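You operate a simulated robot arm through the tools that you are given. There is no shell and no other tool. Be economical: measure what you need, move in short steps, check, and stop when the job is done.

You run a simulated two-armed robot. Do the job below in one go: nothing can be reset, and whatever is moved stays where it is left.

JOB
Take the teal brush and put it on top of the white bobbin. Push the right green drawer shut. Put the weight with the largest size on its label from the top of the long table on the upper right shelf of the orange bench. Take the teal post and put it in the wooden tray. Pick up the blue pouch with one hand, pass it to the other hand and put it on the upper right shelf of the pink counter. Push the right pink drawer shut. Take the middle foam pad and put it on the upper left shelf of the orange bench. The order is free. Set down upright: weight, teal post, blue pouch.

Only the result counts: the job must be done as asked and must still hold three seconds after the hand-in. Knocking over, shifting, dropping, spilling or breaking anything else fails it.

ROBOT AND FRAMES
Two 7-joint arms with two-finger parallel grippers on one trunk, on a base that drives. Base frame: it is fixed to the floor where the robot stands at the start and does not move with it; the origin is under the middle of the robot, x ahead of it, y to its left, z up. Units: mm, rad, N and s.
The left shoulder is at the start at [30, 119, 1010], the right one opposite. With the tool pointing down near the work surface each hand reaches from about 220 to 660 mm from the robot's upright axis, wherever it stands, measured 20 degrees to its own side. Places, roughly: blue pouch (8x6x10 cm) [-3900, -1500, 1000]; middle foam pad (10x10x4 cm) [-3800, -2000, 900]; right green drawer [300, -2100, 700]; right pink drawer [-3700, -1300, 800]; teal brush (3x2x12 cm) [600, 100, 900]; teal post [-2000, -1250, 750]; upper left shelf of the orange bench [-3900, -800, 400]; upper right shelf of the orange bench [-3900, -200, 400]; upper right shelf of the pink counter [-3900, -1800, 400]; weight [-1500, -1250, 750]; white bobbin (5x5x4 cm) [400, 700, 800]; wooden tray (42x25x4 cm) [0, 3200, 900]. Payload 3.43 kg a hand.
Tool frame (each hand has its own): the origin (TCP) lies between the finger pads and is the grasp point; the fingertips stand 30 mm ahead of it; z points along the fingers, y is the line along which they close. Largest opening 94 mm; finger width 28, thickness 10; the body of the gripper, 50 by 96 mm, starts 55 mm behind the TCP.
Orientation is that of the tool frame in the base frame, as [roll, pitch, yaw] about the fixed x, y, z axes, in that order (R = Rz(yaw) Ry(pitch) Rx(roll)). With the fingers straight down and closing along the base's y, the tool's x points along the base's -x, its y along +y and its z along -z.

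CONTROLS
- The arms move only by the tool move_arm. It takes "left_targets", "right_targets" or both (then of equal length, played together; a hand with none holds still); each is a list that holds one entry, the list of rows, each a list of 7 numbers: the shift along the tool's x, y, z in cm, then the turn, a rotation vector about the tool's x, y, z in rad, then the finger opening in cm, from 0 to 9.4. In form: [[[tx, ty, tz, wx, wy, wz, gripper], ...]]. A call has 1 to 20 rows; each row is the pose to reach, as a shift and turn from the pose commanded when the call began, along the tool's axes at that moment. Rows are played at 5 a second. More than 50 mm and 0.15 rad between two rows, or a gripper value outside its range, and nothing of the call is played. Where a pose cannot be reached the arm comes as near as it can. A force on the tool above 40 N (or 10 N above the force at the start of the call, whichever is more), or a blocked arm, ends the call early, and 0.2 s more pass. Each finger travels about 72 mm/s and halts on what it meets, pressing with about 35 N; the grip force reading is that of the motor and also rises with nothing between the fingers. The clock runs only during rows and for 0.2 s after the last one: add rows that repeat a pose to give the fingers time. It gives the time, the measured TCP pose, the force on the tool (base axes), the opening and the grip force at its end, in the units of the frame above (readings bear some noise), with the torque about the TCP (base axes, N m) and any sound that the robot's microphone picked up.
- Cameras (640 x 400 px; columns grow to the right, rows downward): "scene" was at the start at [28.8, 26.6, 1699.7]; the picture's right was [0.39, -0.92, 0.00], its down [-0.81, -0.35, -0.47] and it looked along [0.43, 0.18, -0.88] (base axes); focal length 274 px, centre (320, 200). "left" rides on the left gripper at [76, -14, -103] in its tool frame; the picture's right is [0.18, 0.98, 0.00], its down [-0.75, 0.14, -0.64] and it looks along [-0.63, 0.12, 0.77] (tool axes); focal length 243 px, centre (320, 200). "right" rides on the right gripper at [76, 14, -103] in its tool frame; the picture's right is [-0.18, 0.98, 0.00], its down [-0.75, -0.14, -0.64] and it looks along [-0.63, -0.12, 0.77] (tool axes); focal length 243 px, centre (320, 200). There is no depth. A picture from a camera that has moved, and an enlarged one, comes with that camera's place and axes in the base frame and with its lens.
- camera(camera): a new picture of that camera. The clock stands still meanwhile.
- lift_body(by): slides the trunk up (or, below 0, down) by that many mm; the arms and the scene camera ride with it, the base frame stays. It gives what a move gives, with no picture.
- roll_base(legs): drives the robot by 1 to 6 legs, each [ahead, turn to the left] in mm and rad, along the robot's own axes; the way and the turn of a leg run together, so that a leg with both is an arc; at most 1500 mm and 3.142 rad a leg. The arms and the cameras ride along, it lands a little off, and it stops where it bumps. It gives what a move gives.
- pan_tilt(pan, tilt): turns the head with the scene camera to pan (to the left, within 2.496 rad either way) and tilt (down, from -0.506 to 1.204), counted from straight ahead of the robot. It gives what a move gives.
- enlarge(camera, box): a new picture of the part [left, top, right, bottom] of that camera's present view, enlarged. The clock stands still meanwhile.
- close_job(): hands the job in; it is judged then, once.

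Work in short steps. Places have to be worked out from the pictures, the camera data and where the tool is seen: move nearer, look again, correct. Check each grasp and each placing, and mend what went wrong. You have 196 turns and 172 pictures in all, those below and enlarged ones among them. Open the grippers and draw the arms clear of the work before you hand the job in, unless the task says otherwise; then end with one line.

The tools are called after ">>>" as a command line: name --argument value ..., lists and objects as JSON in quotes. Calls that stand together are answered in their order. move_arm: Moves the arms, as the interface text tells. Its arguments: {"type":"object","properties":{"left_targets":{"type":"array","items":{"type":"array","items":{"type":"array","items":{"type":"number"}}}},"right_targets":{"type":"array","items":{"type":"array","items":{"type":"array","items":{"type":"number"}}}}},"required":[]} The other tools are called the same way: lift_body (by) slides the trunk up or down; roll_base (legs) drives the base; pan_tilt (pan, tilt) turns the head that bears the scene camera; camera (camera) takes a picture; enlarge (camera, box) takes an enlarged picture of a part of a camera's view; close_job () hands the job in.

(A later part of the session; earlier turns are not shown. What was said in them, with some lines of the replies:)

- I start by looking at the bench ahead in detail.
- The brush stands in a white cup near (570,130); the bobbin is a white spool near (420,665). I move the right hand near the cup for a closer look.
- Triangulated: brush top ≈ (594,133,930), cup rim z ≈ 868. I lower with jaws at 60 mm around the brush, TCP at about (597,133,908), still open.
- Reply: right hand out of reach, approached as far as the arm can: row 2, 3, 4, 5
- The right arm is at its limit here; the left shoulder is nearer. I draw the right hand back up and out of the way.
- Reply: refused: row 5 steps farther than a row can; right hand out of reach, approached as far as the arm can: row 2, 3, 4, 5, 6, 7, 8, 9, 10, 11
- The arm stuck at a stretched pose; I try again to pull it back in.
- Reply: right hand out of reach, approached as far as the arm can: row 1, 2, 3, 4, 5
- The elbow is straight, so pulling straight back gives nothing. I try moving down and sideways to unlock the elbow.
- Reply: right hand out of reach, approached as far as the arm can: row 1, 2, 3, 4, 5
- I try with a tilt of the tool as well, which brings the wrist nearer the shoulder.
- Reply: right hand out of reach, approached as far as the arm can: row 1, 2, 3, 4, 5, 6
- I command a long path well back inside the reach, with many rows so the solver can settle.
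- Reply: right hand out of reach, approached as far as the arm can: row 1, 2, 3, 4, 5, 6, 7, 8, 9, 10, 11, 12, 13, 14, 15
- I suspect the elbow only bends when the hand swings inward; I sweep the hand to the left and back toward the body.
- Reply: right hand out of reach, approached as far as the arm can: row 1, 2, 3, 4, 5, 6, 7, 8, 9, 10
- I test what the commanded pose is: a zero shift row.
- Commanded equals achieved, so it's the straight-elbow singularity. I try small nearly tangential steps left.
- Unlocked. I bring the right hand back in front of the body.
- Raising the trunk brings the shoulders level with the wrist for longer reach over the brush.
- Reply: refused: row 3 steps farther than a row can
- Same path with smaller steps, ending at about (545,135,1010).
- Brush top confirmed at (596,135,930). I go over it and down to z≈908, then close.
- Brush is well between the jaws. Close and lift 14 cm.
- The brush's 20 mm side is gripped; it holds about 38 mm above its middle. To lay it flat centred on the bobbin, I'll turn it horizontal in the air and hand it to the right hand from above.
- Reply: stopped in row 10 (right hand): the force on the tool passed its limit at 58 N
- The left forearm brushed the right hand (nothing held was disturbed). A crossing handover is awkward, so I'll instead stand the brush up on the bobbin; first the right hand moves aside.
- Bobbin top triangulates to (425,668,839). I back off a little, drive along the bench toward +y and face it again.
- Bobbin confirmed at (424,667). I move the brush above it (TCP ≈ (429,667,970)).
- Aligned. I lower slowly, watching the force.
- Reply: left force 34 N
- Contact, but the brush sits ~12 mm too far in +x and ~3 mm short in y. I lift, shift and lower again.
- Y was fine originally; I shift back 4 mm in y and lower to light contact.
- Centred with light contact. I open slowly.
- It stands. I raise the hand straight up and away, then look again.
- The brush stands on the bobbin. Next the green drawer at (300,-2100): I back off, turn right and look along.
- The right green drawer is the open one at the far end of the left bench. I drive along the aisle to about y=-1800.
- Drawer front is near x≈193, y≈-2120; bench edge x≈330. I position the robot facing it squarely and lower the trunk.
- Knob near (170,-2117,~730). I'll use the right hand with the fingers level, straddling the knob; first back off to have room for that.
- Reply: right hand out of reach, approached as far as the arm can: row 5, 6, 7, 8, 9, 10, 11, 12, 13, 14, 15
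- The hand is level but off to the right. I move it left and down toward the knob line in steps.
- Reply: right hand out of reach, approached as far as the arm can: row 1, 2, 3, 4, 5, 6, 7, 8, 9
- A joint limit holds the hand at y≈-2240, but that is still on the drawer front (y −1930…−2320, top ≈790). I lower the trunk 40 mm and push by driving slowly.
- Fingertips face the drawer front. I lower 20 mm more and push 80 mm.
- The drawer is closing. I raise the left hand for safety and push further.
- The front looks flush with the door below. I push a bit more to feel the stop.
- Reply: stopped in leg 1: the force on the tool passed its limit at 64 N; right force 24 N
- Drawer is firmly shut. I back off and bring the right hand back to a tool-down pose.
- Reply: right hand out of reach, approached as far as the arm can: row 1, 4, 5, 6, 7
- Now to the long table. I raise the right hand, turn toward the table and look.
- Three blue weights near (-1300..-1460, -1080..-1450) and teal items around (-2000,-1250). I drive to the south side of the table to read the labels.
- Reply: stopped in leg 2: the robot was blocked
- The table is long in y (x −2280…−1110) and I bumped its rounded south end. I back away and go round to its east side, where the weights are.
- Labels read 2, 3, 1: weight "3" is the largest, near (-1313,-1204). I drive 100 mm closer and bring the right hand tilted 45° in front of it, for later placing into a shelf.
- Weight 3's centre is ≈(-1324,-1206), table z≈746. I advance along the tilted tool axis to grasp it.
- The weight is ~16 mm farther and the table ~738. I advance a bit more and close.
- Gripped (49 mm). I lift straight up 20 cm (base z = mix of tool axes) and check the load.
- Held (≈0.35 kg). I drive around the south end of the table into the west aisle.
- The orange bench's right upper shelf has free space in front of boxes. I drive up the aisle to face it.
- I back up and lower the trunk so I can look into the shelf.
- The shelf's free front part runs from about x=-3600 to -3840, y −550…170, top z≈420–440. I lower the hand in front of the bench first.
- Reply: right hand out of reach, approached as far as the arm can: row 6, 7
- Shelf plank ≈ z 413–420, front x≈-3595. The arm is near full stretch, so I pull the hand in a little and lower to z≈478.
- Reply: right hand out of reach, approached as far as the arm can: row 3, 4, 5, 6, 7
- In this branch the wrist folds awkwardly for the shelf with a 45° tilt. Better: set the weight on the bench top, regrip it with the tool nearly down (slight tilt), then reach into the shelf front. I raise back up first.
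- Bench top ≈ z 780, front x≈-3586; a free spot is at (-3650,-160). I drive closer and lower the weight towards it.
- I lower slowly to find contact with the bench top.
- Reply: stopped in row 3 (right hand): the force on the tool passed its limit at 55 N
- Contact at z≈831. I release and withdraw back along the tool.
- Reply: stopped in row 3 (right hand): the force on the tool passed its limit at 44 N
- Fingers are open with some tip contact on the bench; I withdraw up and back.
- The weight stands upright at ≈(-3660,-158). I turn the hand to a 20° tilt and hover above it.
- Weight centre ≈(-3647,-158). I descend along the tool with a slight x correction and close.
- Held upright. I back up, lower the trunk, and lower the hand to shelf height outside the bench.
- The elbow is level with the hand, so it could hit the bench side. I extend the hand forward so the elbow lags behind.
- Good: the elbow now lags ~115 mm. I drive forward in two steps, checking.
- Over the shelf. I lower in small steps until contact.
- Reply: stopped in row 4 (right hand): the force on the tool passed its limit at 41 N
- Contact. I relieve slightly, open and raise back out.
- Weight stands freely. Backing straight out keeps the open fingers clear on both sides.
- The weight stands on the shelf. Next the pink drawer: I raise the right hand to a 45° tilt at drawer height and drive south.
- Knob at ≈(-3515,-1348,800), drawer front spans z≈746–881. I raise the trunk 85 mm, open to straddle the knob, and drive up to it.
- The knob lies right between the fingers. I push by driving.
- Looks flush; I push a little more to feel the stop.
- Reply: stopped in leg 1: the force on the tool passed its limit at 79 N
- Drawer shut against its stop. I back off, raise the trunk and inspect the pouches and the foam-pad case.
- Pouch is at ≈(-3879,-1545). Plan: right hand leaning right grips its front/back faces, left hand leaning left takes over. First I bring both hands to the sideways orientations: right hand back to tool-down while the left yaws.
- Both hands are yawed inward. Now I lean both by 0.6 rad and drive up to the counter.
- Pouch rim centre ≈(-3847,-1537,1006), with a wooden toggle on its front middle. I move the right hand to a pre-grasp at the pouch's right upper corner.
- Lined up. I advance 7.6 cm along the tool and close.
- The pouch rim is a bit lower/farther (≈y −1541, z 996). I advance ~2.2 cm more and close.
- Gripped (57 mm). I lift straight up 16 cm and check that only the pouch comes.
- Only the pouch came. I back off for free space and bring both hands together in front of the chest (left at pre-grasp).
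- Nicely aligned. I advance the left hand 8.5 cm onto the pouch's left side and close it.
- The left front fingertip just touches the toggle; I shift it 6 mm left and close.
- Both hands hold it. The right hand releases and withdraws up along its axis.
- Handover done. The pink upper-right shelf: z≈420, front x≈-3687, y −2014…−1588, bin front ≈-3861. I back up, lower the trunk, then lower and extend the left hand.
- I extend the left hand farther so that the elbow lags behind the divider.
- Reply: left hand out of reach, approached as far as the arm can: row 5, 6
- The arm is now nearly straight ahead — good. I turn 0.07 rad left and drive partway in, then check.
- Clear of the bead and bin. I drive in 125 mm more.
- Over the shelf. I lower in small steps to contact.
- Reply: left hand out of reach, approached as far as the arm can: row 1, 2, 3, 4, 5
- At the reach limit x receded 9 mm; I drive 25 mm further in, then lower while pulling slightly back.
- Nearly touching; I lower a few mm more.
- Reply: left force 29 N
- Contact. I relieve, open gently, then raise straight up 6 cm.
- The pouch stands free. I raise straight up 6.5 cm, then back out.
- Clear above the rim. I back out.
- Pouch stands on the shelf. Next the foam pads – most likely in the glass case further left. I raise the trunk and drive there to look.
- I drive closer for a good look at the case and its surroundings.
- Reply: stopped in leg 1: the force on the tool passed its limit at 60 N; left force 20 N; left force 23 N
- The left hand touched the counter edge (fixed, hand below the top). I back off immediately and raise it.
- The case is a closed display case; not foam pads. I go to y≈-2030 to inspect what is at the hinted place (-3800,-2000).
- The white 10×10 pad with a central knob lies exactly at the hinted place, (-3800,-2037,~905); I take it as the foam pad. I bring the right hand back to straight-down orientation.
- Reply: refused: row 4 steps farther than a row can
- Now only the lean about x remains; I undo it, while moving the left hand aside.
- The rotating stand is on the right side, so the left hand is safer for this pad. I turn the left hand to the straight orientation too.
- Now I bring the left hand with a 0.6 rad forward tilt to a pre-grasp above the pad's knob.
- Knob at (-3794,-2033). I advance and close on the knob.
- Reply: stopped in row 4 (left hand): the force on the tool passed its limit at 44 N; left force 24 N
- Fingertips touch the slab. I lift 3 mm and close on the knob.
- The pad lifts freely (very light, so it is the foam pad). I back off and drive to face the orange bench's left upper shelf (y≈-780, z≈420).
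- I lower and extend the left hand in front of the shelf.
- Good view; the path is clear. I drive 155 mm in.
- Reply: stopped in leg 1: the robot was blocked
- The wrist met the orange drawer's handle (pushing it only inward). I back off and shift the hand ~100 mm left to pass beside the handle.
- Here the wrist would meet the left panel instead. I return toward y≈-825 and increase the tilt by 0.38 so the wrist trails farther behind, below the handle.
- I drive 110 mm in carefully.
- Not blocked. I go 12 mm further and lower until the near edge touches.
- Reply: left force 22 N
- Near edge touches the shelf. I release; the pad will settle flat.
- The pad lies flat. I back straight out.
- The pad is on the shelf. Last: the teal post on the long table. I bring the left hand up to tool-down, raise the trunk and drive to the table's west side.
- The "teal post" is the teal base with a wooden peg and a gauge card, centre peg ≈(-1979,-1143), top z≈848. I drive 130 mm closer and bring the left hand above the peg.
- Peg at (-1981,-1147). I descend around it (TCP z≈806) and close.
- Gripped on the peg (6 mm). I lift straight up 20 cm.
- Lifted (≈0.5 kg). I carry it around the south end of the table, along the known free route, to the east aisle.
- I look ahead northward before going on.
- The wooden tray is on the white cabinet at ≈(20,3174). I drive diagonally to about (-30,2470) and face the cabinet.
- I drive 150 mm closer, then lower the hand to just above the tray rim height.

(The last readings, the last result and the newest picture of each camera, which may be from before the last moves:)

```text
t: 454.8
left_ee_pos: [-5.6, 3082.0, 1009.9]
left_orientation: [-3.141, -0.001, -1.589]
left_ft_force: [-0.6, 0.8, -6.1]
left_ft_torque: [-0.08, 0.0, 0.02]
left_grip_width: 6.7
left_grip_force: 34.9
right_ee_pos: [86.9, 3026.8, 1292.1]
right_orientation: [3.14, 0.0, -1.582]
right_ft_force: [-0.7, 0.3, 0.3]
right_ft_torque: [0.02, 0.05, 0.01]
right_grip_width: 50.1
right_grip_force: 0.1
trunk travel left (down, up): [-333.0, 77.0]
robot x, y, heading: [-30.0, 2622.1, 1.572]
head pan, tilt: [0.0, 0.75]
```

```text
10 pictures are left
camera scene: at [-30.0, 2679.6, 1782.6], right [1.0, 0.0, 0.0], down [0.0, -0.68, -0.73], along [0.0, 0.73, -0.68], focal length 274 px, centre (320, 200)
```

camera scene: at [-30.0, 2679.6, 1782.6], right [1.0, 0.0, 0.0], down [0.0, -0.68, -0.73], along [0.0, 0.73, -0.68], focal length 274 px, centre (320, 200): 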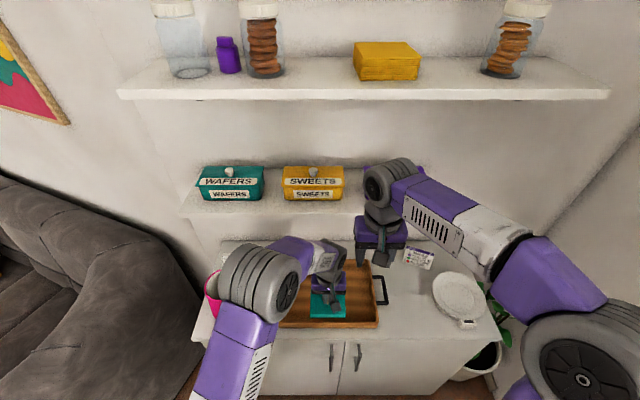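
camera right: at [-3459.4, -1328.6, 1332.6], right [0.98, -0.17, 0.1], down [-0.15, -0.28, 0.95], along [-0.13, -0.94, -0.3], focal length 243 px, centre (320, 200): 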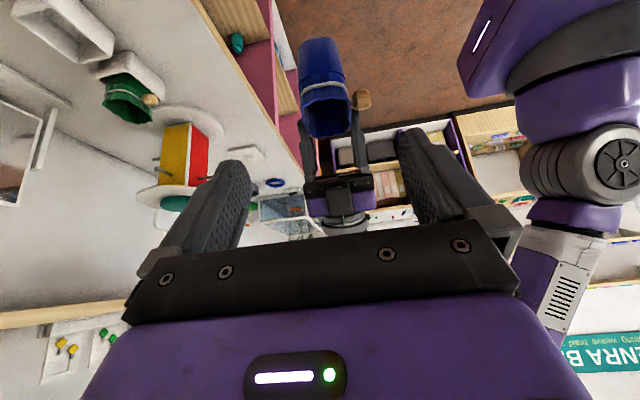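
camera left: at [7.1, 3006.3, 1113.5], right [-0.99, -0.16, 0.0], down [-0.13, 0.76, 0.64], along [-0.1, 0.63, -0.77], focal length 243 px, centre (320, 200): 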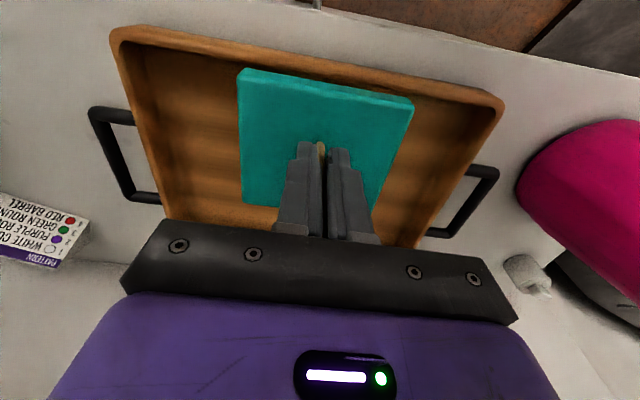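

The base must go ~50 mm deeper into the tray. I move forward and a bit right, then lower gradually.

>>> move_arm --left_targets '[[[-2, -0.5, 0, 0, 0, 0, 0.1], [-4, -1, 0, 0, 0, 0, 0.1], [-5.2, -1, 0, 0, 0, 0, 0.1], [-5.2, -1, 2, 0, 0, 0, 0.1], [-5.2, -1, 3.5, 0, 0, 0, 0.1]]]'

>>> camera --camera "left"

```text
t: 456.0
left_ee_pos: [5.6, 3135.6, 974.1]
left_orientation: [-3.141, -0.001, -1.591]
left_ft_force: [-1.1, -0.1, -4.9]
left_ft_torque: [-0.1, 0.03, 0.0]
left_grip_width: 6.4
left_grip_force: 35.2
right_ee_pos: [86.1, 3027.3, 1292.6]
right_orientation: [3.14, 0.0, -1.581]
right_ft_force: [0.7, 0.0, -0.3]
right_ft_torque: [0.0, -0.02, -0.01]
right_grip_width: 49.9
right_grip_force: 0.0
trunk travel left (down, up): [-333.0, 77.0]
robot x, y, heading: [-28.7, 2626.8, 1.577]
head pan, tilt: [0.0, 0.75]
```

```text
9 pictures are left
camera left: at [17.7, 3058.6, 1078.2], right [-0.99, -0.16, 0.0], down [-0.13, 0.76, 0.64], along [-0.1, 0.63, -0.77], focal length 243 px, centre (320, 200)
```

left: 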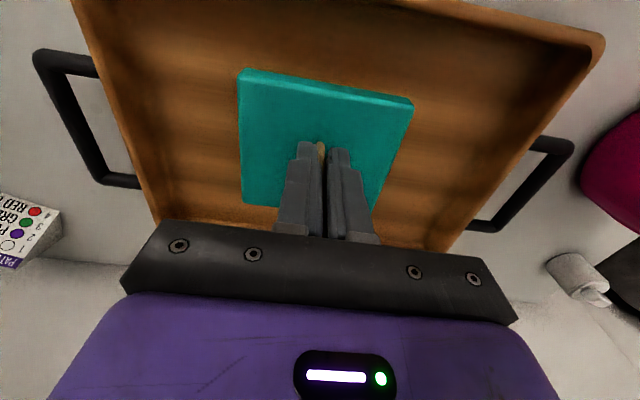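

Well inside the tray. I lower in small steps to contact.

>>> move_arm --left_targets '[[[0, 0, 0.6, 0, 0, 0, 0.1], [0, 0, 1.1, 0, 0, 0, 0.1], [0, 0, 1.5, 0, 0, 0, 0.1], [0, 0, 1.9, 0, 0, 0, 0.1], [0, 0, 2.2, 0, 0, 0, 0.1]]]'

```text
t: 457.2
left_ee_pos: [4.9, 3134.6, 953.6]
left_orientation: [-3.14, 0.0, -1.589]
left_ft_force: [-0.1, 1.5, -5.3]
left_ft_torque: [-0.08, 0.05, -0.02]
left_grip_width: 6.2
left_grip_force: 34.8
right_ee_pos: [85.8, 3026.5, 1293.5]
right_orientation: [-3.141, 0.0, -1.582]
right_ft_force: [-0.3, -0.1, 0.3]
right_ft_torque: [0.02, -0.02, 0.0]
right_grip_width: 49.9
right_grip_force: 0.1
trunk travel left (down, up): [-333.0, 77.0]
robot x, y, heading: [-29.3, 2622.8, 1.571]
head pan, tilt: [0.0, 0.75]
```

>>> move_arm --left_targets '[[[0, 0, 0.4, 0, 0, 0, 0.1], [0, 0, 0.8, 0, 0, 0, 0.1], [0, 0, 1.2, 0, 0, 0, 0.1], [0, 0, 1.6, 0, 0, 0, 0.1], [0, 0, 2.0, 0, 0, 0, 0.1]]]'

```text
t: 458.4
left_ee_pos: [4.1, 3135.2, 935.8]
left_orientation: [-3.138, 0.003, -1.591]
left_ft_force: [0.7, -1.3, 6.4]
left_ft_torque: [0.54, 0.57, -0.04]
left_grip_width: 6.2
left_grip_force: 34.4
right_ee_pos: [86.1, 3025.1, 1293.7]
right_orientation: [3.14, 0.002, -1.581]
right_ft_force: [-0.1, 0.5, -0.2]
right_ft_torque: [0.0, 0.01, 0.04]
right_grip_width: 50.1
right_grip_force: 0.1
trunk travel left (down, up): [-333.0, 77.0]
robot x, y, heading: [-32.1, 2624.0, 1.567]
head pan, tilt: [0.0, 0.75]
```

Contact. I open and lift away.

>>> move_arm --left_targets '[[[0, 0, 0, 0, 0, 0, 1.5], [0, 0, 0, 0, 0, 0, 3], [0, 0, 0, 0, 0, 0, 4], [0, 0, -4, 0, 0, 0, 4], [0, 0, -8, 0, 0, 0, 4], [1, 0, -12, 0, 0, 0, 4], [5, 0, -14, 0, 0, 0, 4], [9, 0, -15, 0, 0, 0, 4]]]'

>>> camera --camera "left"

```text
t: 460.2
left_ee_pos: [2.0, 3043.8, 1084.6]
left_orientation: [-3.141, 0.0, -1.59]
left_ft_force: [0.8, -0.1, -0.5]
left_ft_torque: [0.02, 0.0, 0.0]
left_grip_width: 40.4
left_grip_force: 0.0
right_ee_pos: [85.7, 3023.6, 1293.3]
right_orientation: [3.141, 0.002, -1.583]
right_ft_force: [-0.5, 0.5, 1.0]
right_ft_torque: [0.0, 0.01, 0.05]
right_grip_width: 50.2
right_grip_force: 0.0
trunk travel left (down, up): [-333.0, 77.0]
robot x, y, heading: [-29.9, 2623.0, 1.569]
head pan, tilt: [0.0, 0.75]
```

```text
8 pictures are left
camera left: at [15.3, 2967.4, 1188.2], right [-0.99, -0.16, 0.0], down [-0.13, 0.76, 0.64], along [-0.1, 0.63, -0.77], focal length 243 px, centre (320, 200)
```

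left: 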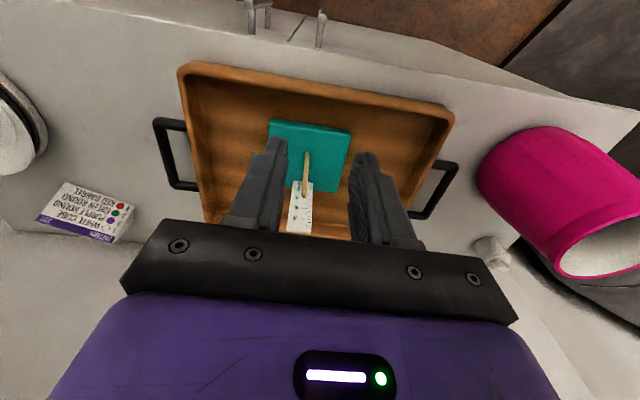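

The post stands upright in the tray. I back off and check the brush on the bobbin from a distance.

>>> roll_base --legs '[[-900, 0], [0, -0.9]]'

>>> pan_tilt --pan -0.5 --tilt 0.55

>>> camera --camera "scene"

```text
t: 467.2
left_ee_pos: [318.1, 1962.5, 1084.7]
left_orientation: [-3.139, 0.0, -2.488]
left_ft_force: [0.8, 0.8, -0.6]
left_ft_torque: [0.04, 0.02, -0.01]
left_grip_width: 40.0
left_grip_force: 0.1
right_ee_pos: [353.5, 1885.3, 1292.9]
right_orientation: [3.141, -0.001, -2.481]
right_ft_force: [-0.3, 1.2, -0.6]
right_ft_torque: [-0.02, -0.01, 0.01]
right_grip_width: 50.1
right_grip_force: 0.1
trunk travel left (down, up): [-333.0, 77.0]
robot x, y, heading: [-32.5, 1722.6, 0.671]
head pan, tilt: [0.0, 0.75]
```

```text
t: 468.2
left_ee_pos: [317.4, 1961.9, 1083.9]
left_orientation: [-3.141, 0.0, -2.49]
left_ft_force: [0.3, 0.0, 0.0]
left_ft_torque: [-0.01, 0.04, -0.01]
left_grip_width: 40.2
left_grip_force: 0.0
right_ee_pos: [354.9, 1885.7, 1291.3]
right_orientation: [3.14, -0.001, -2.48]
right_ft_force: [-0.8, 0.0, -0.3]
right_ft_torque: [0.02, -0.01, 0.01]
right_grip_width: 50.0
right_grip_force: 0.1
trunk travel left (down, up): [-333.0, 77.0]
robot x, y, heading: [-35.8, 1729.8, 0.668]
head pan, tilt: [-0.499, 0.55]
```

```text
7 pictures are left
camera scene: at [32.7, 1724.8, 1800.0], right [0.17, -0.98, 0.0], down [-0.51, -0.09, -0.85], along [0.84, 0.15, -0.52], focal length 274 px, centre (320, 200)
```

scene: 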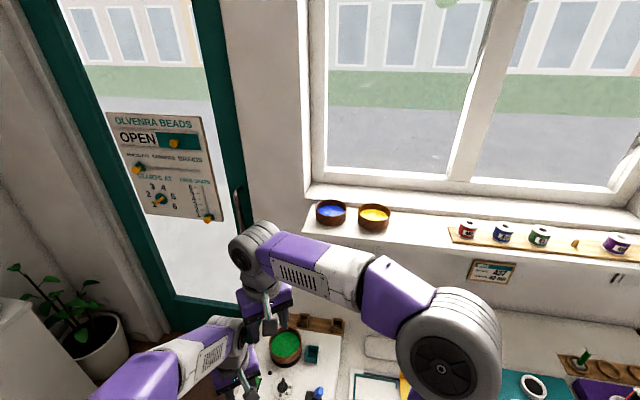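

>>> pan_tilt --pan -1.83 --tilt 0.7

>>> enlarge --camera "scene" --box '[220, 120, 420, 280]'

```text
t: 469.7
left_ee_pos: [317.6, 1962.9, 1084.4]
left_orientation: [-3.139, 0.001, -2.488]
left_ft_force: [-0.5, -0.8, -0.5]
left_ft_torque: [-0.03, -0.01, -0.02]
left_grip_width: 39.6
left_grip_force: 0.1
right_ee_pos: [354.7, 1885.7, 1292.1]
right_orientation: [3.14, 0.0, -2.481]
right_ft_force: [0.0, 0.6, 0.6]
right_ft_torque: [-0.01, -0.01, -0.03]
right_grip_width: 49.8
right_grip_force: 0.1
trunk travel left (down, up): [-333.0, 77.0]
robot x, y, heading: [-32.6, 1725.2, 0.672]
head pan, tilt: [-1.831, 0.7]
```

```text
2.50 times, centred on (320, 200) of scene
camera zoom: at [-21.6, 1631.4, 1786.9], right [-0.92, -0.4, 0.0], down [-0.26, 0.59, -0.77], along [0.31, -0.7, -0.64], focal length 686 px, centre (320, 200)
```

zoom: 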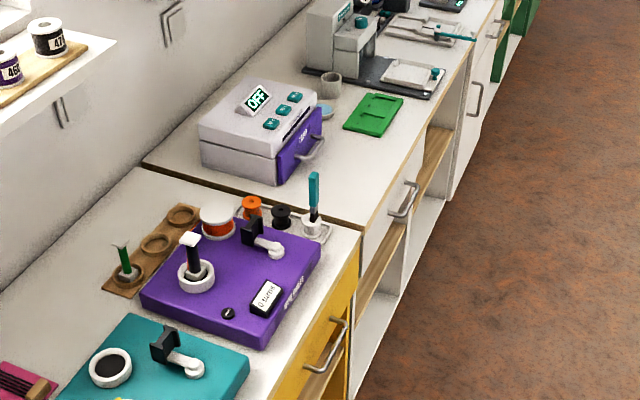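

The brush still stands on the bobbin. I turn the arms away from the bench and open the grippers fully.

>>> roll_base --legs '[[0, 0.9]]'

>>> move_arm --left_targets '[[[0, 0, 0, 0, 0, 0, 7], [0, 0, 0, 0, 0, 0, 9.4], [0, 0, 0, 0, 0, 0, 9.4]]]' --right_targets '[[[0, 0, 0, 0, 0, 0, 7], [0, 0, 0, 0, 0, 0, 9.4], [0, 0, 0, 0, 0, 0, 9.4]]]'

```text
t: 472.4
left_ee_pos: [-4.4, 2147.2, 1084.5]
left_orientation: [-3.141, 0.001, -1.582]
left_ft_force: [-0.5, 0.1, -0.2]
left_ft_torque: [0.01, -0.01, 0.0]
left_grip_width: 40.0
left_grip_force: 0.0
right_ee_pos: [80.0, 2128.9, 1292.4]
right_orientation: [3.139, 0.0, -1.573]
right_ft_force: [-0.4, 0.1, -0.1]
right_ft_torque: [0.0, 0.02, 0.0]
right_grip_width: 49.9
right_grip_force: 0.0
trunk travel left (down, up): [-333.0, 77.0]
robot x, y, heading: [-31.9, 1725.5, 1.579]
head pan, tilt: [-1.831, 0.7]
```

```text
t: 473.2
left_ee_pos: [-6.2, 2148.2, 1084.6]
left_orientation: [3.141, 0.0, -1.577]
left_ft_force: [-0.5, -0.2, -0.1]
left_ft_torque: [0.0, -0.01, 0.0]
left_grip_width: 94.1
left_grip_force: 0.0
right_ee_pos: [83.4, 2130.1, 1292.9]
right_orientation: [-3.137, 0.001, -1.578]
right_ft_force: [31.3, 1.5, 2.7]
right_ft_torque: [0.02, 0.09, -0.58]
right_grip_width: 76.6
right_grip_force: 0.1
trunk travel left (down, up): [-333.0, 77.0]
robot x, y, heading: [-34.9, 1724.9, 1.586]
head pan, tilt: [-1.831, 0.7]
```

The right finger only touches my own left forearm; I ease it and hand in.

>>> move_arm --right_targets '[[[0, -1.5, 0, 0, 0, 0, 7], [0, -3, 0, 0, 0, 0, 7], [0, -5, 0, 0, 0, 0, 7], [0, -7, 0, 0, 0, 0, 7]]]'

>>> close_job

```text
t: 474.2
left_ee_pos: [-3.3, 2146.7, 1084.7]
left_orientation: [-3.138, 0.0, -1.581]
left_ft_force: [-0.4, 0.0, -0.6]
left_ft_torque: [0.02, 0.04, 0.0]
left_grip_width: 93.9
left_grip_force: 0.0
right_ee_pos: [151.7, 2130.3, 1291.3]
right_orientation: [3.138, 0.0, -1.573]
right_ft_force: [-0.1, 0.2, 0.1]
right_ft_torque: [-0.03, 0.04, 0.0]
right_grip_width: 70.2
right_grip_force: 0.2
trunk travel left (down, up): [-333.0, 77.0]
robot x, y, heading: [-33.0, 1727.0, 1.578]
head pan, tilt: [-1.831, 0.7]
```

```text
The job is handed in.
```

The job is handed in and all seven tasks were carried out. The one doubt is the foam pad: I took it to be the white 10×10 pad with a knob, the only such pad I saw at the hinted place.
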